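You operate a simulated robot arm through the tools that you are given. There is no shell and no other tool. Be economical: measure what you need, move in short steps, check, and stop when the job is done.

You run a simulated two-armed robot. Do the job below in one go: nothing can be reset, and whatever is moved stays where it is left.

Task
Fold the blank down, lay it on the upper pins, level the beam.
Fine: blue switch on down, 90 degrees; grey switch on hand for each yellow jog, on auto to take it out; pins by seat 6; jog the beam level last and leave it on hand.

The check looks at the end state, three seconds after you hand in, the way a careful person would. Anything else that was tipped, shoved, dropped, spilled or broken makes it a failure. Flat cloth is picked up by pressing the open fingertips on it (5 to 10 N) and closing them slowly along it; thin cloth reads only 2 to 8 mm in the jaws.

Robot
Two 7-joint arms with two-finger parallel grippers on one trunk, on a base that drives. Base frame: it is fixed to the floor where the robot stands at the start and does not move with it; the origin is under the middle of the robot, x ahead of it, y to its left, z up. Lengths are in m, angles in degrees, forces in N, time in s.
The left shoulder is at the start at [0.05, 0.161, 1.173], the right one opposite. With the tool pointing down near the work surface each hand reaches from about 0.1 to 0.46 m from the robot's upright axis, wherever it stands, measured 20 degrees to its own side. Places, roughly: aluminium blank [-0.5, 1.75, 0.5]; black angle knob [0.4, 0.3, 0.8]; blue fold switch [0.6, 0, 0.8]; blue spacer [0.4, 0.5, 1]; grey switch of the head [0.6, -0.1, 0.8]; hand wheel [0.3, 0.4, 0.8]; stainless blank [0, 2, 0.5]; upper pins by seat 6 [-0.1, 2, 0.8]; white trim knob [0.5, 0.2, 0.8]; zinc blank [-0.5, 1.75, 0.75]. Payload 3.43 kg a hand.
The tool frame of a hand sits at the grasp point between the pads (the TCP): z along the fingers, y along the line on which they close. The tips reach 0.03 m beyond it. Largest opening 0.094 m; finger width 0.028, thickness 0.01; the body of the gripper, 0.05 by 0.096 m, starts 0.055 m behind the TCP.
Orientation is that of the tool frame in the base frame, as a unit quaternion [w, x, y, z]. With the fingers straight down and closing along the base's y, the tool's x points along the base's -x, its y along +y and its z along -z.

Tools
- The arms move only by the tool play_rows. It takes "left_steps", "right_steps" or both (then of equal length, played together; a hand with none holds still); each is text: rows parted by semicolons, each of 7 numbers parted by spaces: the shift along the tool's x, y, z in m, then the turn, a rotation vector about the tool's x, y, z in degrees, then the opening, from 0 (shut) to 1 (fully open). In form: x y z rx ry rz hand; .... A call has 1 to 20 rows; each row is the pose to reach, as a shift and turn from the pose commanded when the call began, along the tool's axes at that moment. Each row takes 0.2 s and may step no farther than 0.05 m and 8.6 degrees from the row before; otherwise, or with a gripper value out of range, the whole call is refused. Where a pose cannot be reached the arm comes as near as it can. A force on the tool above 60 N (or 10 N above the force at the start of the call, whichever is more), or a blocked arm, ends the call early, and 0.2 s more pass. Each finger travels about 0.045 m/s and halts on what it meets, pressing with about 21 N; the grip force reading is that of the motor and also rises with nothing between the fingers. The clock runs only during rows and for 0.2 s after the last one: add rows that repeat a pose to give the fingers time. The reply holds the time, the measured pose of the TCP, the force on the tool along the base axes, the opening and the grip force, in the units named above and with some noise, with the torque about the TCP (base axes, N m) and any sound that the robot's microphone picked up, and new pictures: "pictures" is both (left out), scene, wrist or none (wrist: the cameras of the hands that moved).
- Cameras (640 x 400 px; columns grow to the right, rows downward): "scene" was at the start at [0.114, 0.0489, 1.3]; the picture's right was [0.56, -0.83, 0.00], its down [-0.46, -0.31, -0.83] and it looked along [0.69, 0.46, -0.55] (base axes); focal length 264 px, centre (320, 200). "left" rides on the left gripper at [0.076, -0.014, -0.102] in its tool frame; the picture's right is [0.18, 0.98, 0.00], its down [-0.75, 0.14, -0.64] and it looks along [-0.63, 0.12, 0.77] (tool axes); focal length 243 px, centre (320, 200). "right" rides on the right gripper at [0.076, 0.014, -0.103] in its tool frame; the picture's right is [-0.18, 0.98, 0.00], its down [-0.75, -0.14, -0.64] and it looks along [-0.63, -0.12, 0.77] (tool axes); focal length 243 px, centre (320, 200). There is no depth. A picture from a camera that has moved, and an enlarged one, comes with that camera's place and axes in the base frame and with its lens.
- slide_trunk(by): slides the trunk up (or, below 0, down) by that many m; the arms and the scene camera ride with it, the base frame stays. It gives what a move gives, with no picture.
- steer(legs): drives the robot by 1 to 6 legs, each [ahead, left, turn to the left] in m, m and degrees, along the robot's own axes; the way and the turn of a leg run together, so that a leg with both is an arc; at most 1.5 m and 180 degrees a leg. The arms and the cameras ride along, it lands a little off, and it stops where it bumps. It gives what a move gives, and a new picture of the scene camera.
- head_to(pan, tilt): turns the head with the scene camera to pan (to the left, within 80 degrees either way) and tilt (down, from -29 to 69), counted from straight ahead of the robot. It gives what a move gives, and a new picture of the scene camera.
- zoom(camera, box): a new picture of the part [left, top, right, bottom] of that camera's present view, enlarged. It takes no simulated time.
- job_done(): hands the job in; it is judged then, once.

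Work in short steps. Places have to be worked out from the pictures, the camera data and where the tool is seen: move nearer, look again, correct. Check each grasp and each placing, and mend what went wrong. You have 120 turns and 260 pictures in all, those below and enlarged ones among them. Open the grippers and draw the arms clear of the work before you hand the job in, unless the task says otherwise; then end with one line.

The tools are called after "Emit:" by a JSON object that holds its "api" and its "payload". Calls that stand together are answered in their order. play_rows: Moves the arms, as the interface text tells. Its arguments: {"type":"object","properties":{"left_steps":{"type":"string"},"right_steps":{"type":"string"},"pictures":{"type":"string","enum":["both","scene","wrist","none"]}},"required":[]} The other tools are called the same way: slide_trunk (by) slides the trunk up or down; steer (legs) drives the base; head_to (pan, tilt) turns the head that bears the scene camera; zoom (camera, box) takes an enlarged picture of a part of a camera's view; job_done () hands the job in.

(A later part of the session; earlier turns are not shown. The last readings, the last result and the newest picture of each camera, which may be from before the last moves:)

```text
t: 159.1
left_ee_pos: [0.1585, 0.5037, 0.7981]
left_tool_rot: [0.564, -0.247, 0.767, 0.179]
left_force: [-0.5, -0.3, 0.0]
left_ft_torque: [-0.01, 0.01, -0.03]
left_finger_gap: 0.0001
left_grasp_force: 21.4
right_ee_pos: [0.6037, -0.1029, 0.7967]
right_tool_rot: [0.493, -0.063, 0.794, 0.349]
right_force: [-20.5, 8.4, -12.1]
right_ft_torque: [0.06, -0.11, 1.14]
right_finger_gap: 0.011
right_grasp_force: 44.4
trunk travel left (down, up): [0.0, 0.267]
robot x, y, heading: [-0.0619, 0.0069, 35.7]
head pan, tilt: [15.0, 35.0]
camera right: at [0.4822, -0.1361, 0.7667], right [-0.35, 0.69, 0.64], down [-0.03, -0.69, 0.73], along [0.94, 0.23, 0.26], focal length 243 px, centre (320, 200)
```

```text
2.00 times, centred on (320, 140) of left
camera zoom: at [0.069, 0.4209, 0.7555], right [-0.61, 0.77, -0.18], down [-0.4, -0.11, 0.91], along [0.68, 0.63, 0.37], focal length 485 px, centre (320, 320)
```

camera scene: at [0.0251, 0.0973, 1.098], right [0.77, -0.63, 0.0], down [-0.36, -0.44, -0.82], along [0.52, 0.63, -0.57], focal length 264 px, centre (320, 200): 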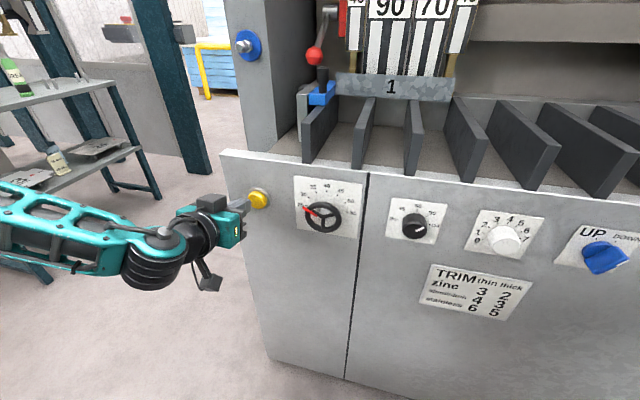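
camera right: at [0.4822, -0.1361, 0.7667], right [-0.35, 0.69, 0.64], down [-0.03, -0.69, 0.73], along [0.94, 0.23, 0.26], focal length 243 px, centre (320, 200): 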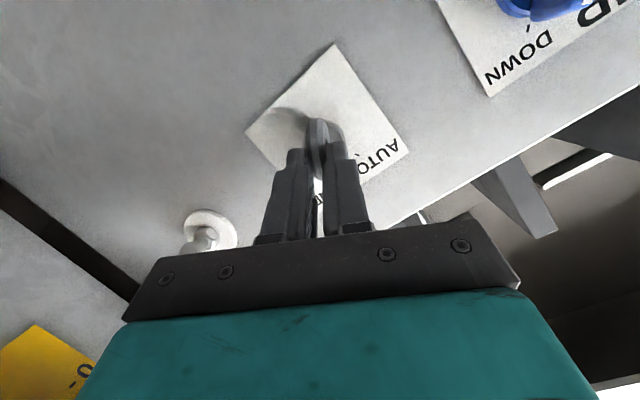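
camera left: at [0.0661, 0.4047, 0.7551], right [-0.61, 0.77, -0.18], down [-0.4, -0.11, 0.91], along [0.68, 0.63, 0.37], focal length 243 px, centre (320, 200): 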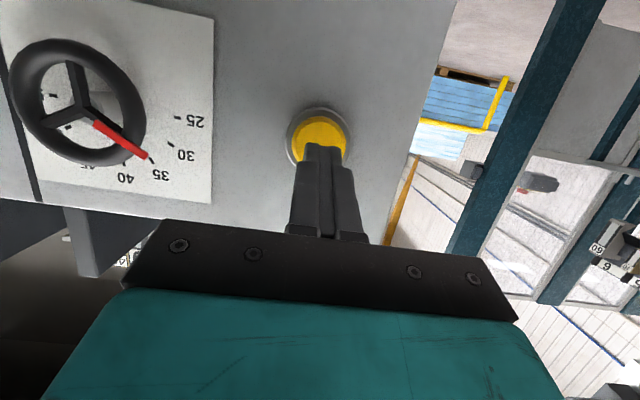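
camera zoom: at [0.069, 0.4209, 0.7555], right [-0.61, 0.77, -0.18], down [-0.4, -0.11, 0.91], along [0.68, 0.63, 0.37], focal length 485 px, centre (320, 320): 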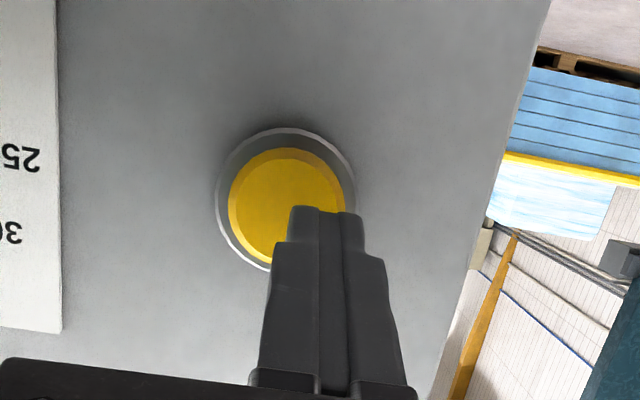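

HAND is held. The left hand shifts 11 mm right and presses the button, then releases.

Emit:
{"api": "play_rows", "payload": {"left_steps": "0 -.006 0 0 0 0 0;0 -.011 .008 0 0 0 0;0 -.011 .018 0 0 0 0;0 -.011 .023 0 0 0 0;0 -.011 .027 0 0 0 0;0 -.011 .027 0 0 0 0;0 -.011 .01 0 0 0 0;0 -.011 -.01 0 0 0 0;0 -.011 -.01 0 0 0 0;0 -.011 -.01 0 0 0 0;0 -.011 -.01 0 0 0 0;0 -.011 -.01 0 0 0 0", "pictures": "scene"}}

Emit:
{"api": "head_to", "payload": {"pan": 15, "tilt": 10}}

Emit:
{"api": "zoom", "payload": {"camera": "scene", "box": [260, 60, 500, 260]}}

```text
t: 160.3
left_ee_pos: [0.1802, 0.5045, 0.7918]
left_tool_rot: [0.565, -0.249, 0.766, 0.179]
left_force: [-18.3, -10.0, 8.0]
left_ft_torque: [0.18, -0.27, 0.08]
left_finger_gap: 0.0
left_grasp_force: 21.0
right_ee_pos: [0.6029, -0.1027, 0.7958]
right_tool_rot: [0.493, -0.065, 0.795, 0.348]
right_force: [0.6, -4.8, 0.6]
right_ft_torque: [0.18, -0.22, 0.64]
right_finger_gap: 0.0111
right_grasp_force: 44.7
trunk travel left (down, up): [0.0, 0.267]
robot x, y, heading: [-0.0657, 0.0047, 36.0]
head pan, tilt: [15.0, 35.0]
heard: click
stopped in row 5 (left hand): the force on the tool passed its limit at 67 N (the readings are from after the stop); the commanded pose is now the measured one
camera scene: at [0.0224, 0.0958, 1.0987], right [0.78, -0.63, 0.0], down [-0.36, -0.44, -0.82], along [0.52, 0.64, -0.57], focal length 264 px, centre (320, 200)
```

scene: 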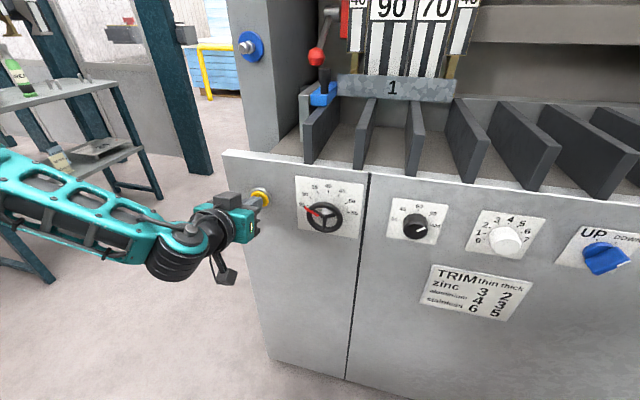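

```text
t: 161.2
left_ee_pos: [0.181, 0.5047, 0.7897]
left_tool_rot: [0.565, -0.247, 0.767, 0.177]
left_force: [-22.9, -13.3, 9.9]
left_ft_torque: [0.17, -0.44, 0.05]
left_finger_gap: 0.0001
left_grasp_force: 20.6
right_ee_pos: [0.6037, -0.1019, 0.7956]
right_tool_rot: [0.493, -0.066, 0.794, 0.35]
right_force: [1.0, -5.5, 1.5]
right_ft_torque: [0.06, -0.23, 0.68]
right_finger_gap: 0.0112
right_grasp_force: 44.7
trunk travel left (down, up): [0.0, 0.267]
robot x, y, heading: [-0.0633, 0.0069, 35.7]
head pan, tilt: [15.0, 10.0]
camera scene: at [0.0255, 0.0992, 1.1385], right [0.78, -0.63, 0.0], down [-0.11, -0.13, -0.99], along [0.62, 0.76, -0.17], focal length 264 px, centre (320, 200)
```

scene: 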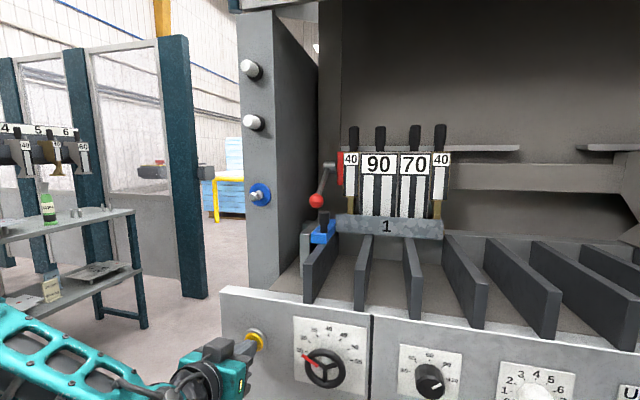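

```text
2.00 times, centred on (380, 160) of scene
camera zoom: at [0.0255, 0.0992, 1.1385], right [0.78, -0.63, 0.0], down [-0.11, -0.13, -0.99], along [0.62, 0.76, -0.17], focal length 527 px, centre (200, 280)
```

zoom: 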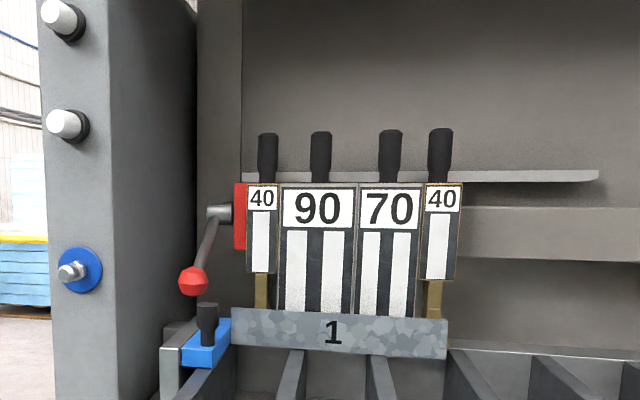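

Jog 4 clicked. I release the button and look again for the change.

Emit:
{"api": "play_rows", "payload": {"left_steps": "0 0 -.02 0 0 0 0;0 0 -.035 0 0 0 0;0 0 -.035 0 0 0 0;0 0 -.035 0 0 0 0;0 0 -.035 0 0 0 0;0 0 -.035 0 0 0 0;0 0 -.035 0 0 0 0;0 0 -.035 0 0 0 0", "pictures": "none"}}

Emit:
{"api": "zoom", "payload": {"camera": "scene", "box": [300, 110, 540, 260]}}

```text
t: 163.0
left_ee_pos: [0.1544, 0.4868, 0.8032]
left_tool_rot: [0.565, -0.248, 0.767, 0.178]
left_force: [0.2, -0.2, -0.6]
left_ft_torque: [0.0, 0.01, 0.03]
left_finger_gap: 0.0003
left_grasp_force: 20.9
right_ee_pos: [0.6035, -0.1014, 0.797]
right_tool_rot: [0.493, -0.065, 0.794, 0.349]
right_force: [-15.5, -19.6, 9.2]
right_ft_torque: [0.44, -0.6, 0.41]
right_finger_gap: 0.0111
right_grasp_force: 44.9
trunk travel left (down, up): [0.0, 0.267]
robot x, y, heading: [-0.0665, 0.0091, 35.9]
head pan, tilt: [15.0, 10.0]
```

```text
2.67 times, centred on (420, 185) of scene
camera zoom: at [0.0256, 0.0999, 1.1385], right [0.78, -0.63, 0.0], down [-0.11, -0.13, -0.99], along [0.62, 0.76, -0.17], focal length 703 px, centre (53, 240)
```

zoom: 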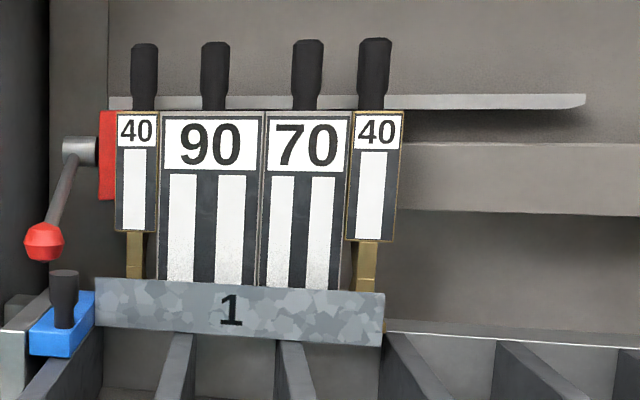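

I can't tell from this low view. Keeping the key held, I raise the left hand to use its camera as a lookout from above.

Emit:
{"api": "play_rows", "payload": {"left_steps": "-.03 0 -.02 0 0 0 0;-.07 0 -.03 0 7 0 0;-.11 0 -.03 0 14 0 0;-.15 0 -.03 0 21 0 0;-.19 0 -.03 0 28 0 0;-.23 0 -.03 0 35 0 0;-.27 0 -.03 0 42 0 0;-.31 0 -.03 0 49 0 0;-.34 0 -.03 0 49 0 0;-.34 0 -.03 0 49 0 0", "pictures": "wrist"}}

```text
t: 165.2
left_ee_pos: [0.2118, 0.5309, 1.1351]
left_tool_rot: [0.195, -0.299, 0.932, 0.059]
left_force: [0.1, -1.0, 0.0]
left_ft_torque: [-0.02, 0.02, 0.01]
left_finger_gap: 0.0
left_grasp_force: 20.5
right_ee_pos: [0.6034, -0.1019, 0.796]
right_tool_rot: [0.493, -0.065, 0.794, 0.349]
right_force: [-13.0, -21.7, 8.4]
right_ft_torque: [0.33, -0.54, 0.36]
right_finger_gap: 0.011
right_grasp_force: 44.3
trunk travel left (down, up): [0.0, 0.267]
robot x, y, heading: [-0.0638, 0.0066, 36.1]
head pan, tilt: [15.0, 10.0]
camera left: at [0.1299, 0.4544, 1.1988], right [-0.71, 0.7, -0.08], down [0.27, 0.37, 0.89], along [0.65, 0.61, -0.45], focal length 243 px, centre (320, 200)
```

left: 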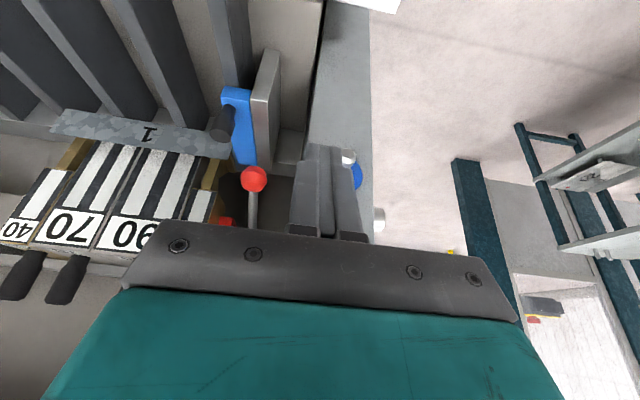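

Emit:
{"api": "zoom", "payload": {"camera": "left", "box": [0, 90, 260, 260]}}

```text
2.35 times, centred on (130, 175) of left
camera zoom: at [0.1299, 0.4544, 1.1988], right [-0.71, 0.7, -0.08], down [0.27, 0.37, 0.89], along [0.65, 0.61, -0.45], focal length 571 px, centre (767, 259)
```

zoom: 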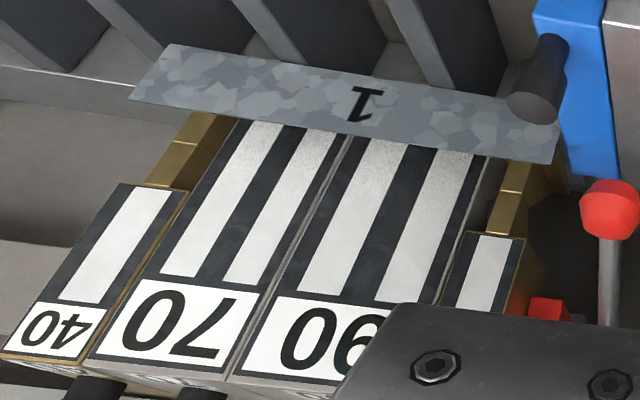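

The tools still appear to rest on the sheet. I return the left hand, press the button once more (jog 5), and come straight back up to the lookout pose.

Emit:
{"api": "play_rows", "payload": {"left_steps": ".04 0 .0226 0 -5.4 0 0;.062 0 .053 0 -10.9 0 0;.084 0 .084 0 -16.3 0 0;.106 0 .114 0 -21.8 0 0;.128 0 .145 0 -27.2 0 0;.15 0 .175 0 -32.7 0 0;.172 0 .206 0 -38.1 0 0;.19 0 .24 0 -43.6 0 0;.1986 0 .275 0 -49 0 0;.188 0 .286 0 -49 0 0;.178 0 .296 0 -49 0 0;.17 0 .303 0 -49 0 0;.1986 0 .275 0 -49 0 0;.168 0 .24 0 -42 0 0;.14 0 .2 0 -35 0 0;.112 0 .16 0 -28 0 0;.084 0 .12 0 -21 0 0;.056 0 .08 0 -14 0 0;.028 0 .04 0 -7 0 0;0 0 0 0 0 0 0", "pictures": "wrist"}}

Emit:
{"api": "zoom", "payload": {"camera": "left", "box": [0, 90, 260, 260]}}

```text
t: 169.4
left_ee_pos: [0.2135, 0.5309, 1.1358]
left_tool_rot: [0.196, -0.3, 0.932, 0.059]
left_force: [-0.3, -0.4, 0.9]
left_ft_torque: [-0.02, -0.02, -0.04]
left_finger_gap: 0.0
left_grasp_force: 21.2
right_ee_pos: [0.6033, -0.1026, 0.7967]
right_tool_rot: [0.494, -0.064, 0.794, 0.348]
right_force: [-6.6, -16.6, 8.8]
right_ft_torque: [0.02, -0.18, 0.54]
right_finger_gap: 0.0107
right_grasp_force: 44.4
trunk travel left (down, up): [0.0, 0.267]
robot x, y, heading: [-0.0654, 0.0039, 35.8]
head pan, tilt: [15.0, 10.0]
heard: click
camera left: at [0.1309, 0.455, 1.1985], right [-0.71, 0.7, -0.08], down [0.27, 0.37, 0.89], along [0.65, 0.61, -0.45], focal length 243 px, centre (320, 200)
```

left: 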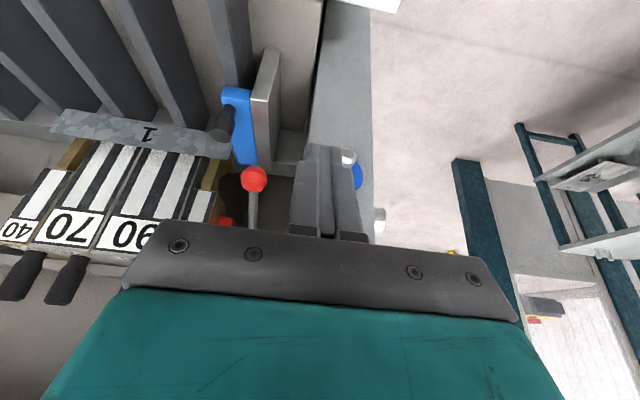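

```text
2.35 times, centred on (130, 175) of left
camera zoom: at [0.1309, 0.455, 1.1985], right [-0.71, 0.7, -0.08], down [0.27, 0.37, 0.89], along [0.65, 0.61, -0.45], focal length 571 px, centre (767, 259)
```

zoom: 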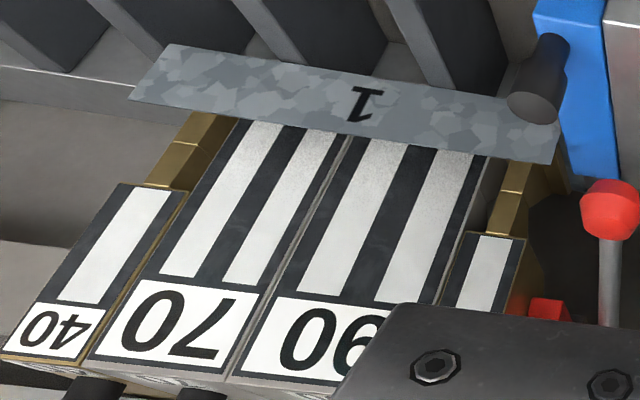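

No visible change in the tools; perhaps the beam folds in increments out of sight. I press once more with the same routine.

Emit:
{"api": "play_rows", "payload": {"left_steps": ".04 0 .0226 0 -5.4 0 0;.062 0 .053 0 -10.9 0 0;.084 0 .084 0 -16.3 0 0;.106 0 .114 0 -21.8 0 0;.128 0 .145 0 -27.2 0 0;.15 0 .175 0 -32.7 0 0;.172 0 .206 0 -38.1 0 0;.19 0 .24 0 -43.6 0 0;.1986 0 .275 0 -49 0 0;.188 0 .286 0 -49 0 0;.178 0 .296 0 -49 0 0;.17 0 .303 0 -49 0 0;.1986 0 .275 0 -49 0 0;.168 0 .24 0 -42 0 0;.14 0 .2 0 -35 0 0;.112 0 .16 0 -28 0 0;.084 0 .12 0 -21 0 0;.056 0 .08 0 -14 0 0;.028 0 .04 0 -7 0 0;0 0 0 0 0 0 0", "pictures": "none"}}

Emit:
{"api": "zoom", "payload": {"camera": "left", "box": [0, 90, 260, 260]}}

Emit:
{"api": "zoom", "payload": {"camera": "right", "box": [160, 40, 480, 240]}}

Emit:
{"api": "zoom", "payload": {"camera": "scene", "box": [300, 110, 540, 260]}}

```text
t: 173.6
left_ee_pos: [0.2124, 0.5315, 1.1339]
left_tool_rot: [0.195, -0.299, 0.932, 0.058]
left_force: [-0.2, 0.2, 0.8]
left_ft_torque: [-0.01, 0.0, 0.0]
left_finger_gap: 0.0001
left_grasp_force: 21.2
right_ee_pos: [0.6041, -0.1023, 0.7976]
right_tool_rot: [0.494, -0.065, 0.794, 0.348]
right_force: [-3.4, -14.1, 8.0]
right_ft_torque: [0.06, -0.26, 0.52]
right_finger_gap: 0.0111
right_grasp_force: 44.1
trunk travel left (down, up): [0.0, 0.267]
robot x, y, heading: [-0.0636, 0.0061, 36.0]
head pan, tilt: [15.0, 10.0]
heard: click
```

```text
2.35 times, centred on (130, 175) of left
camera zoom: at [0.13, 0.4553, 1.199], right [-0.71, 0.7, -0.08], down [0.27, 0.37, 0.89], along [0.65, 0.61, -0.45], focal length 571 px, centre (767, 259)
```

zoom: 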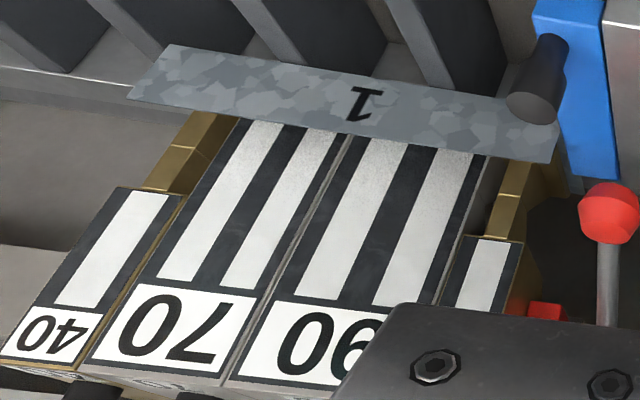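

```text
2.00 times, centred on (320, 140) of right
camera zoom: at [0.4825, -0.1358, 0.7666], right [-0.35, 0.69, 0.63], down [-0.03, -0.68, 0.73], along [0.94, 0.23, 0.26], focal length 485 px, centre (320, 320)
```

zoom: 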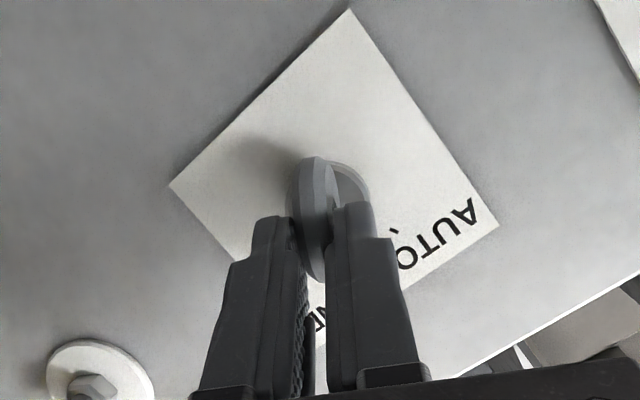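

```text
2.67 times, centred on (420, 185) of scene
camera zoom: at [0.026, 0.1004, 1.1383], right [0.78, -0.63, 0.0], down [-0.11, -0.13, -0.99], along [0.62, 0.76, -0.17], focal length 703 px, centre (53, 240)
```

zoom: 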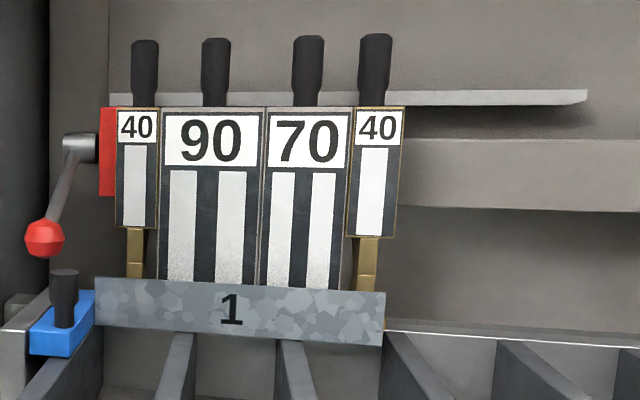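

The tools have begun to rise (bar a few pixels higher). I let time pass to see whether it continues.

Emit:
{"api": "play_rows", "payload": {"left_steps": "0 0 0 0 0 0 0;0 0 0 0 0 0 0;0 0 0 0 0 0 0;0 0 0 0 0 0 0;0 0 0 0 0 0 0;0 0 0 0 0 0 0;0 0 0 0 0 0 0;0 0 0 0 0 0 0;0 0 0 0 0 0 0;0 0 0 0 0 0 0", "pictures": "none"}}

Emit:
{"api": "zoom", "payload": {"camera": "scene", "box": [300, 110, 540, 260]}}

Emit:
{"api": "zoom", "payload": {"camera": "left", "box": [0, 90, 260, 260]}}

```text
t: 175.8
left_ee_pos: [0.2113, 0.5307, 1.1364]
left_tool_rot: [0.196, -0.3, 0.932, 0.058]
left_force: [0.4, 0.0, -0.1]
left_ft_torque: [0.02, -0.03, 0.01]
left_finger_gap: 0.0
left_grasp_force: 21.2
right_ee_pos: [0.6048, -0.1013, 0.7965]
right_tool_rot: [0.493, -0.065, 0.794, 0.349]
right_force: [-5.2, -16.6, 8.7]
right_ft_torque: [0.31, -0.54, 0.45]
right_finger_gap: 0.0112
right_grasp_force: 45.4
trunk travel left (down, up): [0.0, 0.267]
robot x, y, heading: [-0.0647, 0.0109, 35.7]
head pan, tilt: [15.0, 10.0]
```

```text
2.67 times, centred on (420, 185) of scene
camera zoom: at [0.0263, 0.1002, 1.1384], right [0.78, -0.63, 0.0], down [-0.11, -0.13, -0.99], along [0.62, 0.76, -0.17], focal length 703 px, centre (53, 240)
```

zoom: 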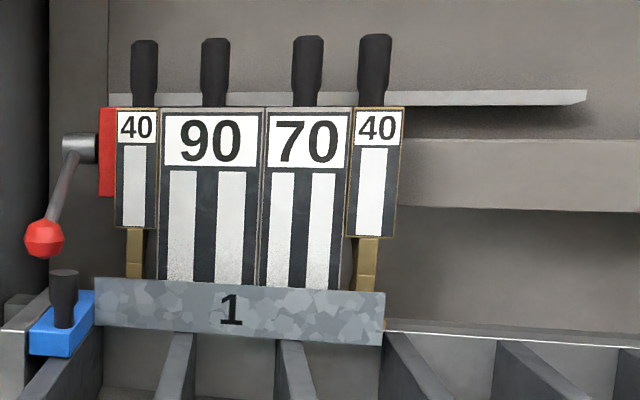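

```text
2.35 times, centred on (130, 175) of left
camera zoom: at [0.1301, 0.455, 1.1992], right [-0.71, 0.7, -0.08], down [0.27, 0.37, 0.89], along [0.65, 0.61, -0.45], focal length 571 px, centre (767, 259)
```

zoom: 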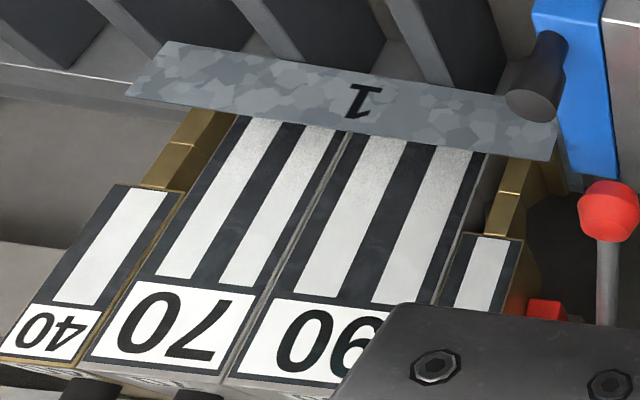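

Jog 6 unclamped by a few millimetres only. The note says AUTO to take it out, so I twist the held key back to AUTO and watch.

Emit:
{"api": "play_rows", "payload": {"right_steps": "0 0 0 0 0 -7 0;0 0 0 0 0 -14 0;0 0 0 0 0 -21 0;0 0 0 0 0 -28 0;0 0 0 0 0 -35 0;0 0 0 0 0 -42 0;0 0 0 0 0 -49 0;0 0 0 0 0 -56 0;0 0 0 0 0 -59 0;0 0 0 0 0 -59 0;0 0 0 0 0 -59 0;0 0 0 0 0 -59 0;0 0 0 0 0 -59 0;0 0 0 0 0 -59 0;0 0 0 0 0 -59 0;0 0 0 0 0 -59 0;0 0 0 0 0 -59 0;0 0 0 0 0 -59 0", "pictures": "wrist"}}

Emit:
{"api": "zoom", "payload": {"camera": "scene", "box": [300, 110, 540, 260]}}

Emit:
{"api": "zoom", "payload": {"camera": "left", "box": [0, 90, 260, 260]}}

```text
t: 179.6
left_ee_pos: [0.2131, 0.5334, 1.1332]
left_tool_rot: [0.195, -0.3, 0.932, 0.057]
left_force: [-0.2, 0.2, -0.2]
left_ft_torque: [0.01, -0.03, 0.01]
left_finger_gap: 0.0
left_grasp_force: 21.2
right_ee_pos: [0.6021, -0.0974, 0.7961]
right_tool_rot: [0.6, -0.451, 0.658, 0.065]
right_force: [-19.6, 21.2, -10.4]
right_ft_torque: [0.28, 0.08, -0.12]
right_finger_gap: 0.0132
right_grasp_force: 45.0
trunk travel left (down, up): [0.0, 0.267]
robot x, y, heading: [-0.0649, 0.0058, 35.8]
head pan, tilt: [15.0, 10.0]
camera right: at [0.5258, -0.1922, 0.7512], right [-0.68, 0.67, -0.29], down [-0.47, -0.1, 0.88], along [0.56, 0.74, 0.38], focal length 243 px, centre (320, 200)
```

right: 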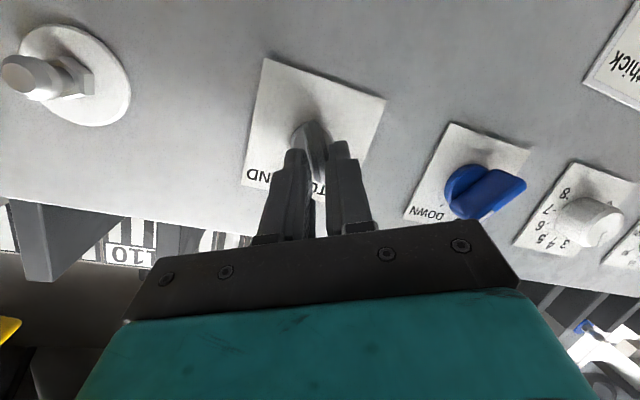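

```text
2.67 times, centred on (420, 185) of scene
camera zoom: at [0.0272, 0.1026, 1.138], right [0.78, -0.63, 0.0], down [-0.11, -0.14, -0.98], along [0.62, 0.76, -0.17], focal length 703 px, centre (53, 240)
```

zoom: 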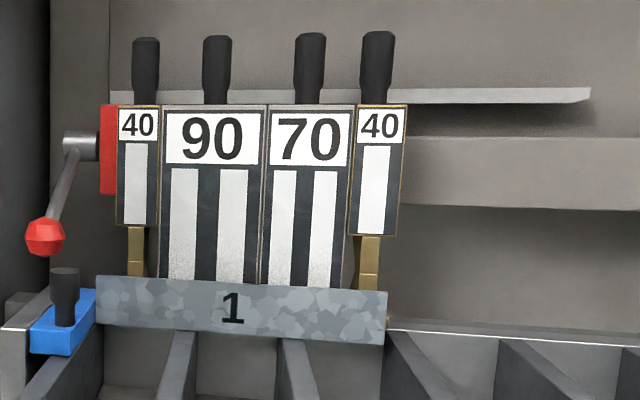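

```text
2.35 times, centred on (130, 175) of left
camera zoom: at [0.131, 0.4576, 1.1977], right [-0.71, 0.7, -0.08], down [0.27, 0.38, 0.89], along [0.65, 0.61, -0.45], focal length 571 px, centre (767, 259)
```

zoom: 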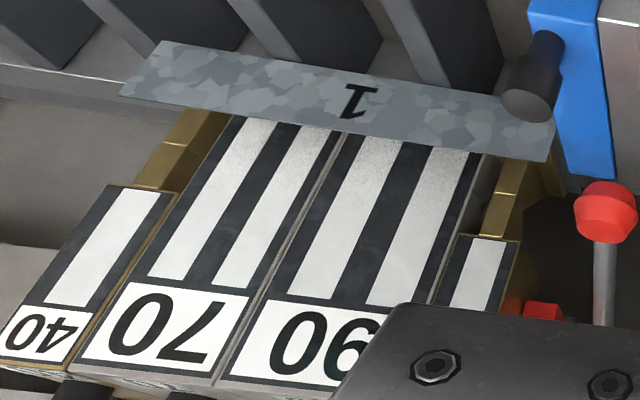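

AUTO alone doesn't open it. The pattern suits a hold-to-run jog: long presses moved much, short ones little. I twist to HAND again while the left hand goes down, then hold the button about a second.

Emit:
{"api": "play_rows", "payload": {"left_steps": ".04 0 .0226 0 -5.4 0 0;.062 0 .053 0 -10.9 0 0;.084 0 .084 0 -16.3 0 0;.106 0 .114 0 -21.8 0 0;.128 0 .145 0 -27.2 0 0;.15 0 .175 0 -32.7 0 0;.172 0 .206 0 -38.1 0 0;.19 0 .24 0 -43.6 0 0;.1986 0 .275 0 -49 0 0;.1986 0 .275 0 -49 0 0;.188 0 .286 0 -49 0 0;.178 0 .296 0 -49 0 0;.17 0 .303 0 -49 0 0;.17 0 .303 0 -49 0 0;.17 0 .303 0 -49 0 0;.17 0 .303 0 -49 0 0;.17 0 .303 0 -49 0 0;.18 0 .29 0 -49 0 0;.1986 0 .275 0 -49 0 0;.1986 0 .275 0 -49 0 0", "right_steps": "0 0 0 0 0 7 0;0 0 0 0 0 14 0;0 0 0 0 0 21 0;0 0 0 0 0 28 0;0 0 0 0 0 35 0;0 0 0 0 0 42 0;0 0 0 0 0 49 0;0 0 0 0 0 56 0;0 0 0 0 0 58 0;0 0 0 0 0 58 0;0 0 0 0 0 58 0;0 0 0 0 0 58 0;0 0 0 0 0 58 0;0 0 0 0 0 58 0;0 0 0 0 0 58 0;0 0 0 0 0 58 0;0 0 0 0 0 58 0;0 0 0 0 0 58 0;0 0 0 0 0 58 0;0 0 0 0 0 58 0", "pictures": "none"}}

Emit:
{"api": "zoom", "payload": {"camera": "scene", "box": [300, 110, 540, 260]}}

```text
t: 182.5
left_ee_pos: [0.1798, 0.504, 0.7891]
left_tool_rot: [0.563, -0.249, 0.768, 0.175]
left_force: [-18.0, -11.0, 9.6]
left_ft_torque: [0.17, -0.33, 0.05]
left_finger_gap: 0.0002
left_grasp_force: 20.9
right_ee_pos: [0.6045, -0.101, 0.7957]
right_tool_rot: [0.495, -0.073, 0.794, 0.344]
right_force: [-0.8, -6.3, 0.7]
right_ft_torque: [0.16, -0.29, 0.59]
right_finger_gap: 0.011
right_grasp_force: 44.4
trunk travel left (down, up): [0.0, 0.267]
robot x, y, heading: [-0.0681, 0.0059, 36.2]
head pan, tilt: [15.0, 10.0]
heard: click
stopped in row 14 (left hand): the force on the tool passed its limit at 68 N (the readings are from after the stop); the commanded pose is now the measured one
```

```text
2.67 times, centred on (420, 185) of scene
camera zoom: at [0.0245, 0.0993, 1.1388], right [0.78, -0.63, 0.0], down [-0.11, -0.13, -0.99], along [0.62, 0.77, -0.17], focal length 703 px, centre (53, 240)
```

zoom: 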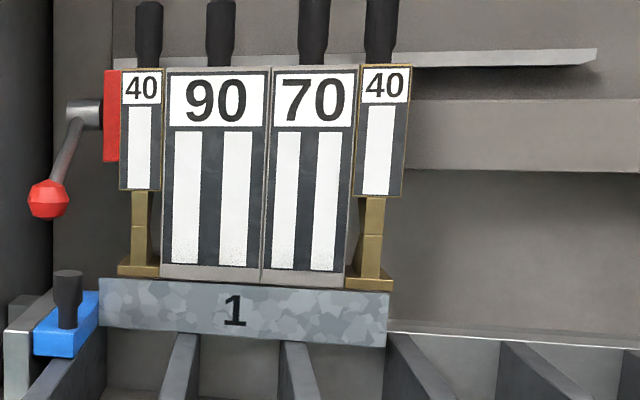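

The tools have risen by some 3 cm. The button is still held; I let it run on for about 0.8 s and look.

Emit:
{"api": "play_rows", "payload": {"left_steps": "0 0 0 0 0 0 0;0 0 0 0 0 0 0;0 0 0 0 0 0 0;0 0 0 0 0 0 0", "pictures": "none"}}

Emit:
{"api": "zoom", "payload": {"camera": "scene", "box": [300, 110, 540, 260]}}

```text
t: 183.5
left_ee_pos: [0.1806, 0.5046, 0.7876]
left_tool_rot: [0.563, -0.248, 0.768, 0.175]
left_force: [-23.1, -16.5, 10.9]
left_ft_torque: [0.23, -0.4, 0.0]
left_finger_gap: 0.0
left_grasp_force: 20.9
right_ee_pos: [0.6044, -0.102, 0.7962]
right_tool_rot: [0.495, -0.072, 0.795, 0.344]
right_force: [0.0, -7.0, 0.7]
right_ft_torque: [0.12, -0.28, 0.64]
right_finger_gap: 0.0112
right_grasp_force: 44.7
trunk travel left (down, up): [0.0, 0.267]
robot x, y, heading: [-0.065, 0.0064, 36.2]
head pan, tilt: [15.0, 10.0]
```

```text
2.67 times, centred on (420, 185) of scene
camera zoom: at [0.0245, 0.0989, 1.1386], right [0.78, -0.63, 0.0], down [-0.11, -0.13, -0.99], along [0.62, 0.77, -0.17], focal length 703 px, centre (53, 240)
```

zoom: 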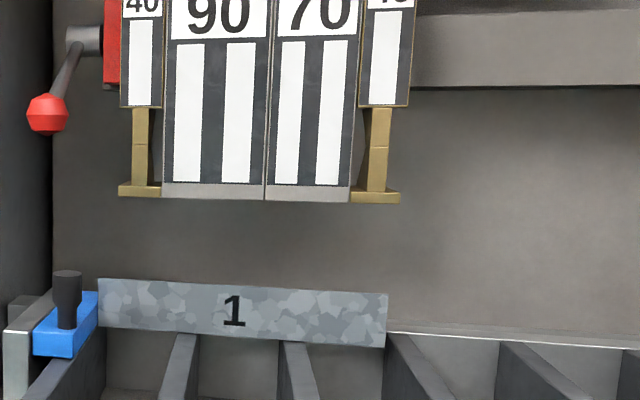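

Hold-to-run confirmed; the tools are now high above the blank. I release the button, twist the key back to AUTO, open the right hand and withdraw it.

Emit:
{"api": "play_rows", "payload": {"left_steps": "0 0 -.025 0 0 0 0;0 0 -.05 0 0 0 0;0 0 -.05 0 0 0 0;0 0 -.05 0 0 0 0;0 0 -.05 0 0 0 0;0 0 -.05 0 0 0 0;0 0 -.05 0 0 0 0;0 0 -.05 0 0 0 0;0 0 -.05 0 0 0 0;0 0 -.05 0 0 0 0;0 0 -.05 0 0 0 0;0 0 -.05 0 0 0 0;0 0 -.05 0 0 0 0;0 0 -.05 0 0 0 0;0 0 -.05 0 0 0 0;0 0 -.05 0 0 0 0", "right_steps": "0 0 0 0 0 0 0;0 0 0 0 0 -7 0;0 0 0 0 0 -14 0;0 0 0 0 0 -21 0;0 0 0 0 0 -28 0;0 0 0 0 0 -35 0;0 0 0 0 0 -42 0;0 0 0 0 0 -49 0;0 0 0 0 0 -56 0;0 0 0 0 0 -59 0;0 0 0 0 0 -59 0;0 0 0 0 0 -59 .25;0 0 0 0 0 -59 .4;0 0 -.02 0 0 -59 .5;0 0 -.045 0 0 -59 .5;0 0 -.07 0 0 -59 .5", "pictures": "wrist"}}

Emit:
{"api": "head_to", "payload": {"pan": 15, "tilt": 25}}

```text
t: 186.9
left_ee_pos: [0.1441, 0.4792, 0.8018]
left_tool_rot: [0.561, -0.25, 0.769, 0.175]
left_force: [0.3, -0.3, -0.6]
left_ft_torque: [0.0, 0.02, -0.01]
left_finger_gap: 0.0
left_grasp_force: 20.8
right_ee_pos: [0.5521, -0.143, 0.8142]
right_tool_rot: [0.599, -0.456, 0.656, 0.056]
right_force: [-0.6, -0.6, 0.3]
right_ft_torque: [-0.01, -0.01, 0.01]
right_finger_gap: 0.0472
right_grasp_force: 0.0
trunk travel left (down, up): [0.0, 0.267]
robot x, y, heading: [-0.0666, 0.0043, 36.2]
head pan, tilt: [15.0, 10.0]
camera right: at [0.4777, -0.2376, 0.7709], right [-0.68, 0.67, -0.31], down [-0.48, -0.08, 0.87], along [0.56, 0.74, 0.37], focal length 243 px, centre (320, 200)
camera left: at [0.0543, 0.3963, 0.7607], right [-0.62, 0.77, -0.19], down [-0.4, -0.1, 0.91], along [0.68, 0.64, 0.36], focal length 243 px, centre (320, 200)
```

right: 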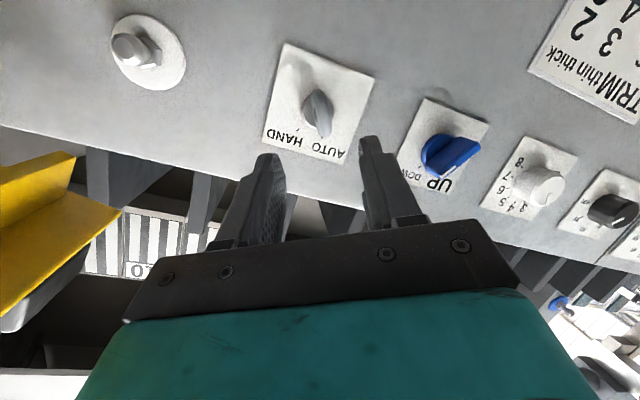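
left: 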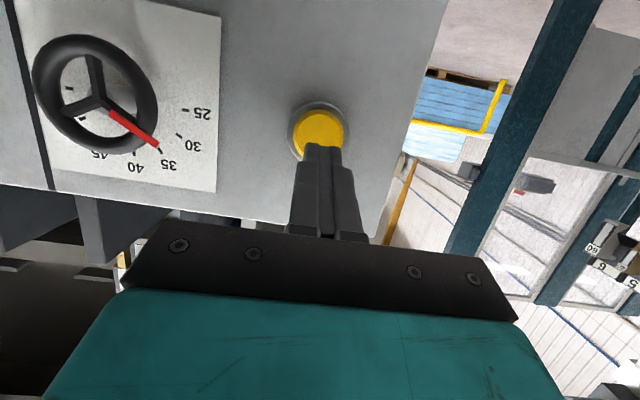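

```text
t: 187.7
left_ee_pos: [0.1443, 0.4788, 0.8021]
left_tool_rot: [0.562, -0.249, 0.769, 0.175]
left_force: [0.5, 0.5, -0.3]
left_ft_torque: [-0.01, 0.02, 0.0]
left_finger_gap: 0.0
left_grasp_force: 21.0
right_ee_pos: [0.5527, -0.1417, 0.8142]
right_tool_rot: [0.599, -0.456, 0.656, 0.056]
right_force: [-0.3, -0.7, -0.6]
right_ft_torque: [0.04, 0.01, 0.0]
right_finger_gap: 0.047
right_grasp_force: 0.0
trunk travel left (down, up): [0.0, 0.267]
robot x, y, heading: [-0.0665, 0.0038, 35.8]
head pan, tilt: [15.0, 25.0]
camera scene: at [0.0261, 0.1007, 1.1138], right [0.78, -0.63, 0.0], down [-0.26, -0.33, -0.91], along [0.57, 0.71, -0.42], focal length 264 px, centre (320, 200)
```

scene: 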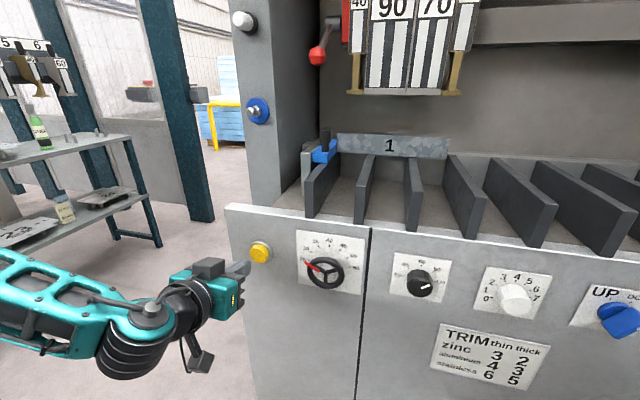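

Grey is on AUTO and the tools are up. Now the blank: flap 1 is centred near (0.508, 0.459, 0.977). I raise the trunk, fold the right arm back, and turn the left hand tool-down-forward with its closing direction fore-aft, to grip flap 1 from above.

Emit:
{"api": "slide_trunk", "payload": {"by": 0.265}}

Emit:
{"api": "play_rows", "payload": {"left_steps": "0 0 0 0 8 0 0;0 0 0 0 16 0 .2;0 0 0 0 24 0 .4;0 0 0 0 32 0 .6;0 0 0 0 40 0 .8;0 0 0 2.2 39.4 6.1 .8;0 0 0 4.5 38.8 12.3 .8;0 0 0 6.7 38.1 18.4 .8;0 0 0 8.9 37.5 24.6 .8;0 0 0 11.2 36.9 30.7 .8;0 0 0 13.4 36.3 36.9 .8;0 0 0 15.7 35.6 43 .8;0 0 0 17.9 35 49.1 .8;0 0 0 20.1 34.4 55.3 .8;0 0 0 22.4 33.8 61.4 .8;0 0 0 24.6 33.2 67.6 .8;0 0 0 26.8 32.5 73.7 .8;0 0 0 29.1 31.9 79.9 .8;0 0 0 31.3 31.3 86 .8;0 0 0 31.3 31.3 86 .8", "right_steps": "0 0 -.02 0 7 0 .5;0 0 -.04 0 14 0 .5;0 0 -.06 0 21 0 .5;0 0 -.08 0 28 0 .5;0 0 -.1 0 35 0 .5;0 0 -.1 0 42 0 .5;0 0 -.1 0 49 0 .5;0 0 -.1 0 52 0 .5;0 0 -.1 0 52 0 .5;0 0 -.1 0 52 0 .5;0 0 -.1 0 52 0 .5;0 0 -.1 0 52 0 .5;0 0 -.1 0 52 0 .5;0 0 -.1 0 52 0 .5;0 0 -.1 0 52 0 .5;0 0 -.1 0 52 0 .5;0 0 -.1 0 52 0 .5;0 0 -.1 0 52 0 .5;0 0 -.1 0 52 0 .5;0 0 -.1 0 52 0 .5", "pictures": "scene"}}

```text
t: 190.4
left_ee_pos: [0.1438, 0.4806, 1.0665]
left_tool_rot: [0.562, -0.25, 0.768, 0.176]
left_force: [-0.2, -0.2, 0.4]
left_ft_torque: [0.03, 0.03, 0.05]
left_finger_gap: 0.0
left_grasp_force: 21.0
right_ee_pos: [0.5531, -0.1427, 1.0803]
right_tool_rot: [0.599, -0.456, 0.656, 0.056]
right_force: [-0.2, 0.8, 0.5]
right_ft_torque: [0.02, -0.04, 0.0]
right_finger_gap: 0.047
right_grasp_force: 0.1
trunk travel left (down, up): [-0.265, 0.002]
robot x, y, heading: [-0.0641, 0.0078, 36.1]
head pan, tilt: [15.0, 25.0]
```

```text
t: 194.6
left_ee_pos: [0.1434, 0.4794, 1.0666]
left_tool_rot: [0.132, 0.438, 0.855, 0.243]
left_force: [0.0, -0.3, -0.1]
left_ft_torque: [0.02, 0.03, 0.0]
left_finger_gap: 0.0753
left_grasp_force: 0.1
right_ee_pos: [0.4791, -0.2042, 1.107]
right_tool_rot: [0.251, -0.434, 0.852, -0.15]
right_force: [0.1, 0.0, -0.1]
right_ft_torque: [-0.01, 0.01, 0.03]
right_finger_gap: 0.0471
right_grasp_force: 0.0
trunk travel left (down, up): [-0.265, 0.002]
robot x, y, heading: [-0.0651, 0.011, 36.3]
head pan, tilt: [15.0, 25.0]
camera scene: at [0.026, 0.1008, 1.3787], right [0.78, -0.63, 0.0], down [-0.27, -0.33, -0.91], along [0.57, 0.71, -0.42], focal length 264 px, centre (320, 200)
```

scene: 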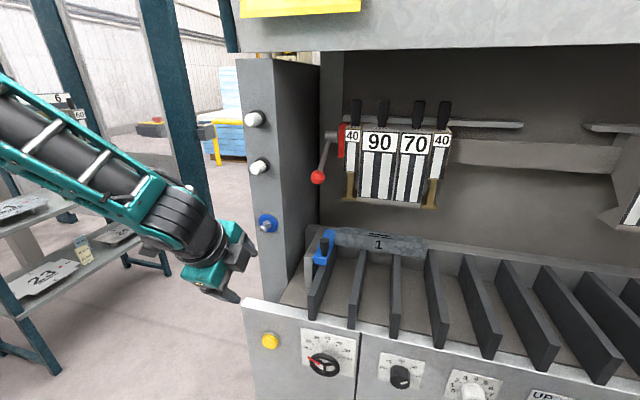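

Left hand orientation is as wanted (fingers 32° forward of down, closing fore-aft). I zoom on the blank.

Emit:
{"api": "zoom", "payload": {"camera": "scene", "box": [300, 190, 460, 290]}}

```text
4.00 times, centred on (380, 240) of scene
camera zoom: at [0.026, 0.1008, 1.3787], right [0.78, -0.63, 0.0], down [-0.27, -0.33, -0.91], along [0.57, 0.71, -0.42], focal length 1054 px, centre (80, 40)
```

zoom: 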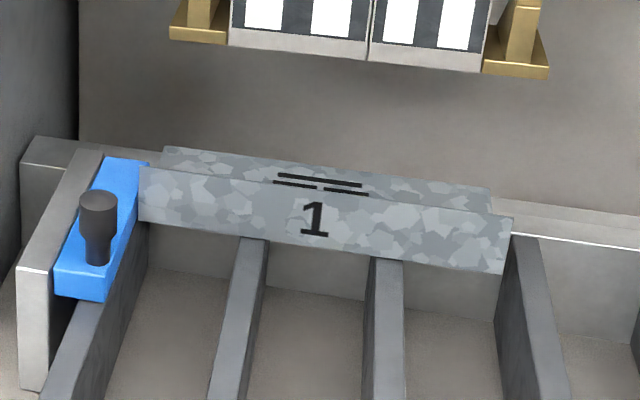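

Flap 2 is folded down out of sight behind the edge; the body is about 90 mm deep. I drive closer: ahead 0.16, right 0.09.

Emit:
{"api": "steer", "payload": {"legs": [[0.0, -0.09, 0], [0.165, 0, 0]]}}

```text
t: 197.1
left_ee_pos: [0.3299, 0.503, 1.0677]
left_tool_rot: [0.132, 0.438, 0.855, 0.244]
left_force: [0.2, -0.2, 0.1]
left_ft_torque: [0.0, -0.01, 0.0]
left_finger_gap: 0.0752
left_grasp_force: 0.0
right_ee_pos: [0.6653, -0.1799, 1.1066]
right_tool_rot: [0.251, -0.433, 0.853, -0.15]
right_force: [0.7, 0.1, -0.3]
right_ft_torque: [0.0, 0.05, 0.02]
right_finger_gap: 0.0471
right_grasp_force: 0.1
trunk travel left (down, up): [-0.265, 0.002]
robot x, y, heading: [0.1215, 0.0289, 36.1]
head pan, tilt: [15.0, 25.0]
camera scene: at [0.2124, 0.1251, 1.3786], right [0.78, -0.63, 0.0], down [-0.27, -0.33, -0.91], along [0.57, 0.71, -0.42], focal length 264 px, centre (320, 200)
```

scene: 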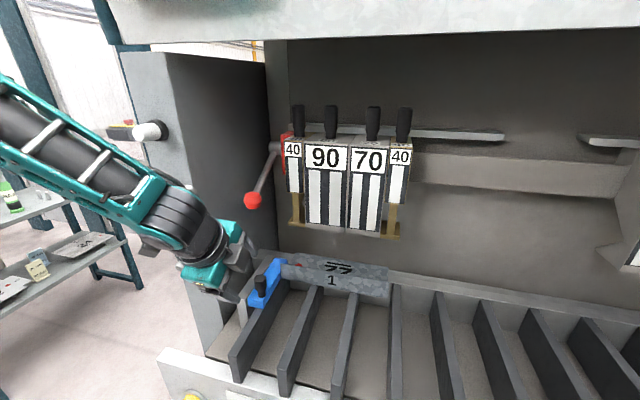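

The base did not bump; the "22" on the body is visible now. I bring the left hand above the middle of flap 1, at z ≈ 1.06.

Emit:
{"api": "play_rows", "payload": {"left_steps": "-.038 .03 0 0 0 0 .7;-.075 .055 0 0 0 0 .55;-.105 .075 .02 0 0 0 .45;-.13 .09 .04 0 0 0 .45;-.147 .1 .06 0 0 0 .45;-.147 .097 .071 0 0 0 .45;-.147 .097 .071 0 0 0 .45"}}

```text
t: 198.7
left_ee_pos: [0.4784, 0.4643, 1.0752]
left_tool_rot: [0.13, 0.439, 0.855, 0.244]
left_force: [-0.2, -0.3, -0.3]
left_ft_torque: [0.01, 0.04, 0.02]
left_finger_gap: 0.0423
left_grasp_force: 0.1
left hand out of reach, approached as far as the arm can: row 4, 5, 6, 7
right_ee_pos: [0.665, -0.1819, 1.1089]
right_tool_rot: [0.251, -0.433, 0.853, -0.15]
right_force: [-0.2, 0.2, -0.1]
right_ft_torque: [0.03, -0.01, 0.05]
right_finger_gap: 0.0469
right_grasp_force: 0.0
trunk travel left (down, up): [-0.265, 0.002]
robot x, y, heading: [0.1237, 0.0304, 36.1]
head pan, tilt: [15.0, 25.0]
camera scene: at [0.2117, 0.1244, 1.3788], right [0.78, -0.63, 0.0], down [-0.27, -0.33, -0.91], along [0.57, 0.71, -0.42], focal length 264 px, centre (320, 200)
camera left: at [0.3802, 0.4879, 1.1528], right [0.57, 0.64, 0.52], down [0.25, -0.74, 0.63], along [0.78, -0.22, -0.58], focal length 243 px, centre (320, 200)
```

scene: 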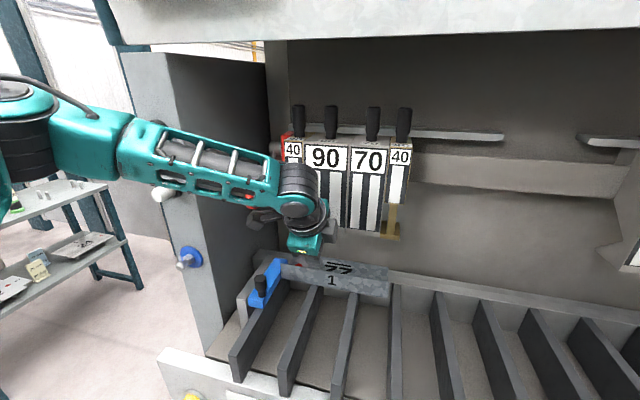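
left: 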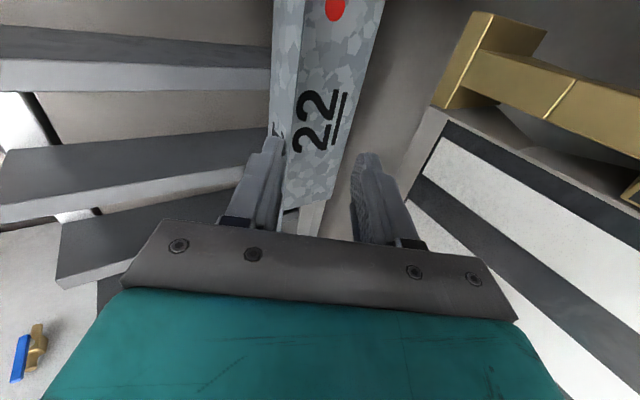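

The camera shows flap 1 between the fingers, the hand about 3 cm left of centre. I shift the base right 0.03, open a bit wider and descend 7 cm, 2 cm forward.

Emit:
{"api": "steer", "payload": {"legs": [[0, -0.03, 0]]}}

Emit:
{"api": "play_rows", "payload": {"left_steps": "0 -.005 .017 0 0 0 .6;0 -.01 .034 0 0 0 .6;0 -.01 .034 0 0 0 .6", "pictures": "wrist"}}

```text
t: 199.7
left_ee_pos: [0.4974, 0.4398, 1.0748]
left_tool_rot: [0.131, 0.439, 0.855, 0.244]
left_force: [-0.6, 0.1, -0.6]
left_ft_torque: [-0.02, 0.01, -0.02]
left_finger_gap: 0.0424
left_grasp_force: 0.0
right_ee_pos: [0.6825, -0.2049, 1.107]
right_tool_rot: [0.25, -0.433, 0.853, -0.15]
right_force: [0.2, -0.2, 0.1]
right_ft_torque: [0.05, -0.01, 0.02]
right_finger_gap: 0.047
right_grasp_force: 0.0
trunk travel left (down, up): [-0.265, 0.002]
robot x, y, heading: [0.1397, 0.0074, 36.1]
head pan, tilt: [15.0, 25.0]
camera scene: at [0.2297, 0.1, 1.3788], right [0.78, -0.63, 0.0], down [-0.27, -0.33, -0.91], along [0.57, 0.71, -0.42], focal length 264 px, centre (320, 200)
```

scene: 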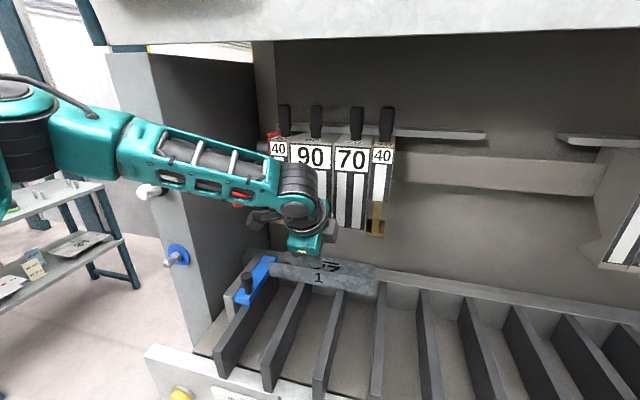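

```text
t: 200.5
left_ee_pos: [0.49, 0.4519, 1.0477]
left_tool_rot: [0.132, 0.439, 0.855, 0.243]
left_force: [0.1, 0.0, -0.2]
left_ft_torque: [0.01, -0.04, 0.0]
left_finger_gap: 0.0563
left_grasp_force: 0.0
left hand out of reach, approached as far as the arm can: row 1, 2, 3
right_ee_pos: [0.6818, -0.2054, 1.1081]
right_tool_rot: [0.25, -0.433, 0.853, -0.15]
right_force: [-0.3, -0.1, 0.2]
right_ft_torque: [-0.01, 0.03, -0.04]
right_finger_gap: 0.0471
right_grasp_force: 0.0
trunk travel left (down, up): [-0.265, 0.002]
robot x, y, heading: [0.1414, 0.0106, 36.1]
head pan, tilt: [15.0, 25.0]
camera left: at [0.3905, 0.4751, 1.1259], right [0.57, 0.64, 0.52], down [0.25, -0.74, 0.63], along [0.78, -0.23, -0.58], focal length 243 px, centre (320, 200)
```

left: 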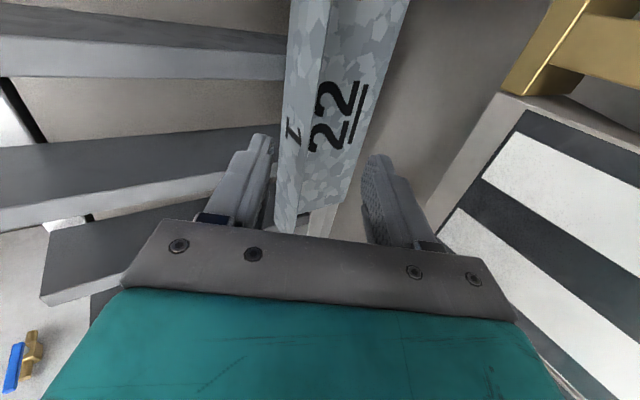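

Fingers straddle the flap. The rest of the descent goes by the trunk: first the base 15 mm ahead and 12 mm right, then trunk down 0.04.

Emit:
{"api": "steer", "payload": {"legs": [[0.015, -0.012, 0]]}}

Emit:
{"api": "slide_trunk", "payload": {"by": -0.04}}

Emit:
{"api": "zoom", "payload": {"camera": "left", "box": [160, 40, 480, 240]}}

```text
t: 201.3
left_ee_pos: [0.5087, 0.4514, 1.0457]
left_tool_rot: [0.131, 0.438, 0.855, 0.243]
left_force: [0.2, 0.1, 1.0]
left_ft_torque: [0.0, 0.01, -0.01]
left_finger_gap: 0.0562
left_grasp_force: 0.0
right_ee_pos: [0.7017, -0.2059, 1.1073]
right_tool_rot: [0.251, -0.433, 0.853, -0.15]
right_force: [0.0, 0.6, 0.2]
right_ft_torque: [-0.05, 0.01, -0.01]
right_finger_gap: 0.0469
right_grasp_force: 0.1
trunk travel left (down, up): [-0.265, 0.002]
robot x, y, heading: [0.1568, 0.0042, 35.9]
head pan, tilt: [15.0, 25.0]
camera scene: at [0.2492, 0.0997, 1.3787], right [0.78, -0.63, 0.0], down [-0.27, -0.33, -0.91], along [0.57, 0.71, -0.42], focal length 264 px, centre (320, 200)
```

scene: 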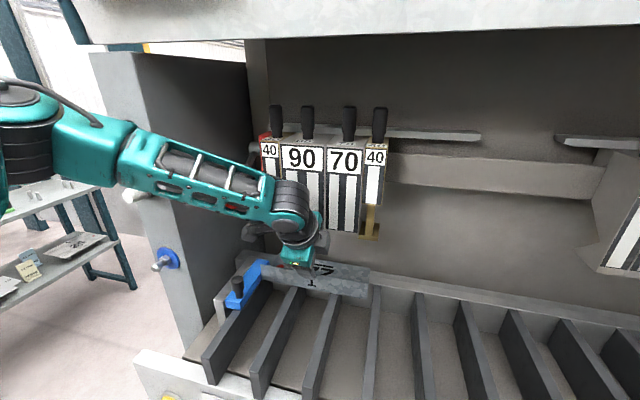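

```text
t: 202.1
left_ee_pos: [0.5083, 0.4503, 1.008]
left_tool_rot: [0.132, 0.439, 0.855, 0.243]
left_force: [0.1, 0.4, -0.5]
left_ft_torque: [0.0, 0.04, -0.01]
left_finger_gap: 0.0563
left_grasp_force: 0.1
right_ee_pos: [0.7014, -0.2059, 1.0681]
right_tool_rot: [0.25, -0.433, 0.853, -0.151]
right_force: [0.7, -0.5, -0.2]
right_ft_torque: [0.0, -0.02, 0.01]
right_finger_gap: 0.047
right_grasp_force: 0.1
trunk travel left (down, up): [-0.225, 0.042]
robot x, y, heading: [0.1556, 0.0072, 36.1]
head pan, tilt: [15.0, 25.0]
```

```text
2.00 times, centred on (320, 140) of left
camera zoom: at [0.4094, 0.4744, 1.0861], right [0.57, 0.64, 0.52], down [0.25, -0.74, 0.63], along [0.78, -0.22, -0.58], focal length 485 px, centre (320, 320)
```

zoom: 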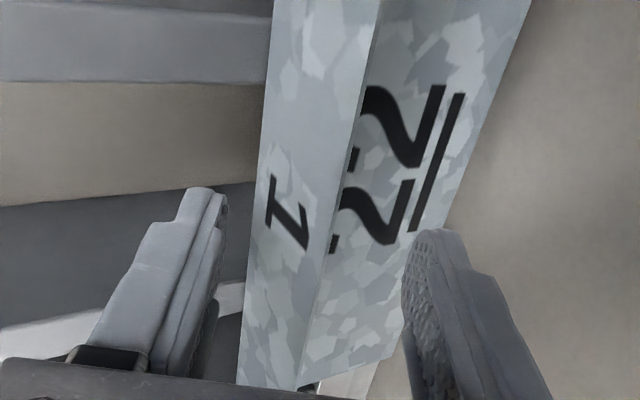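

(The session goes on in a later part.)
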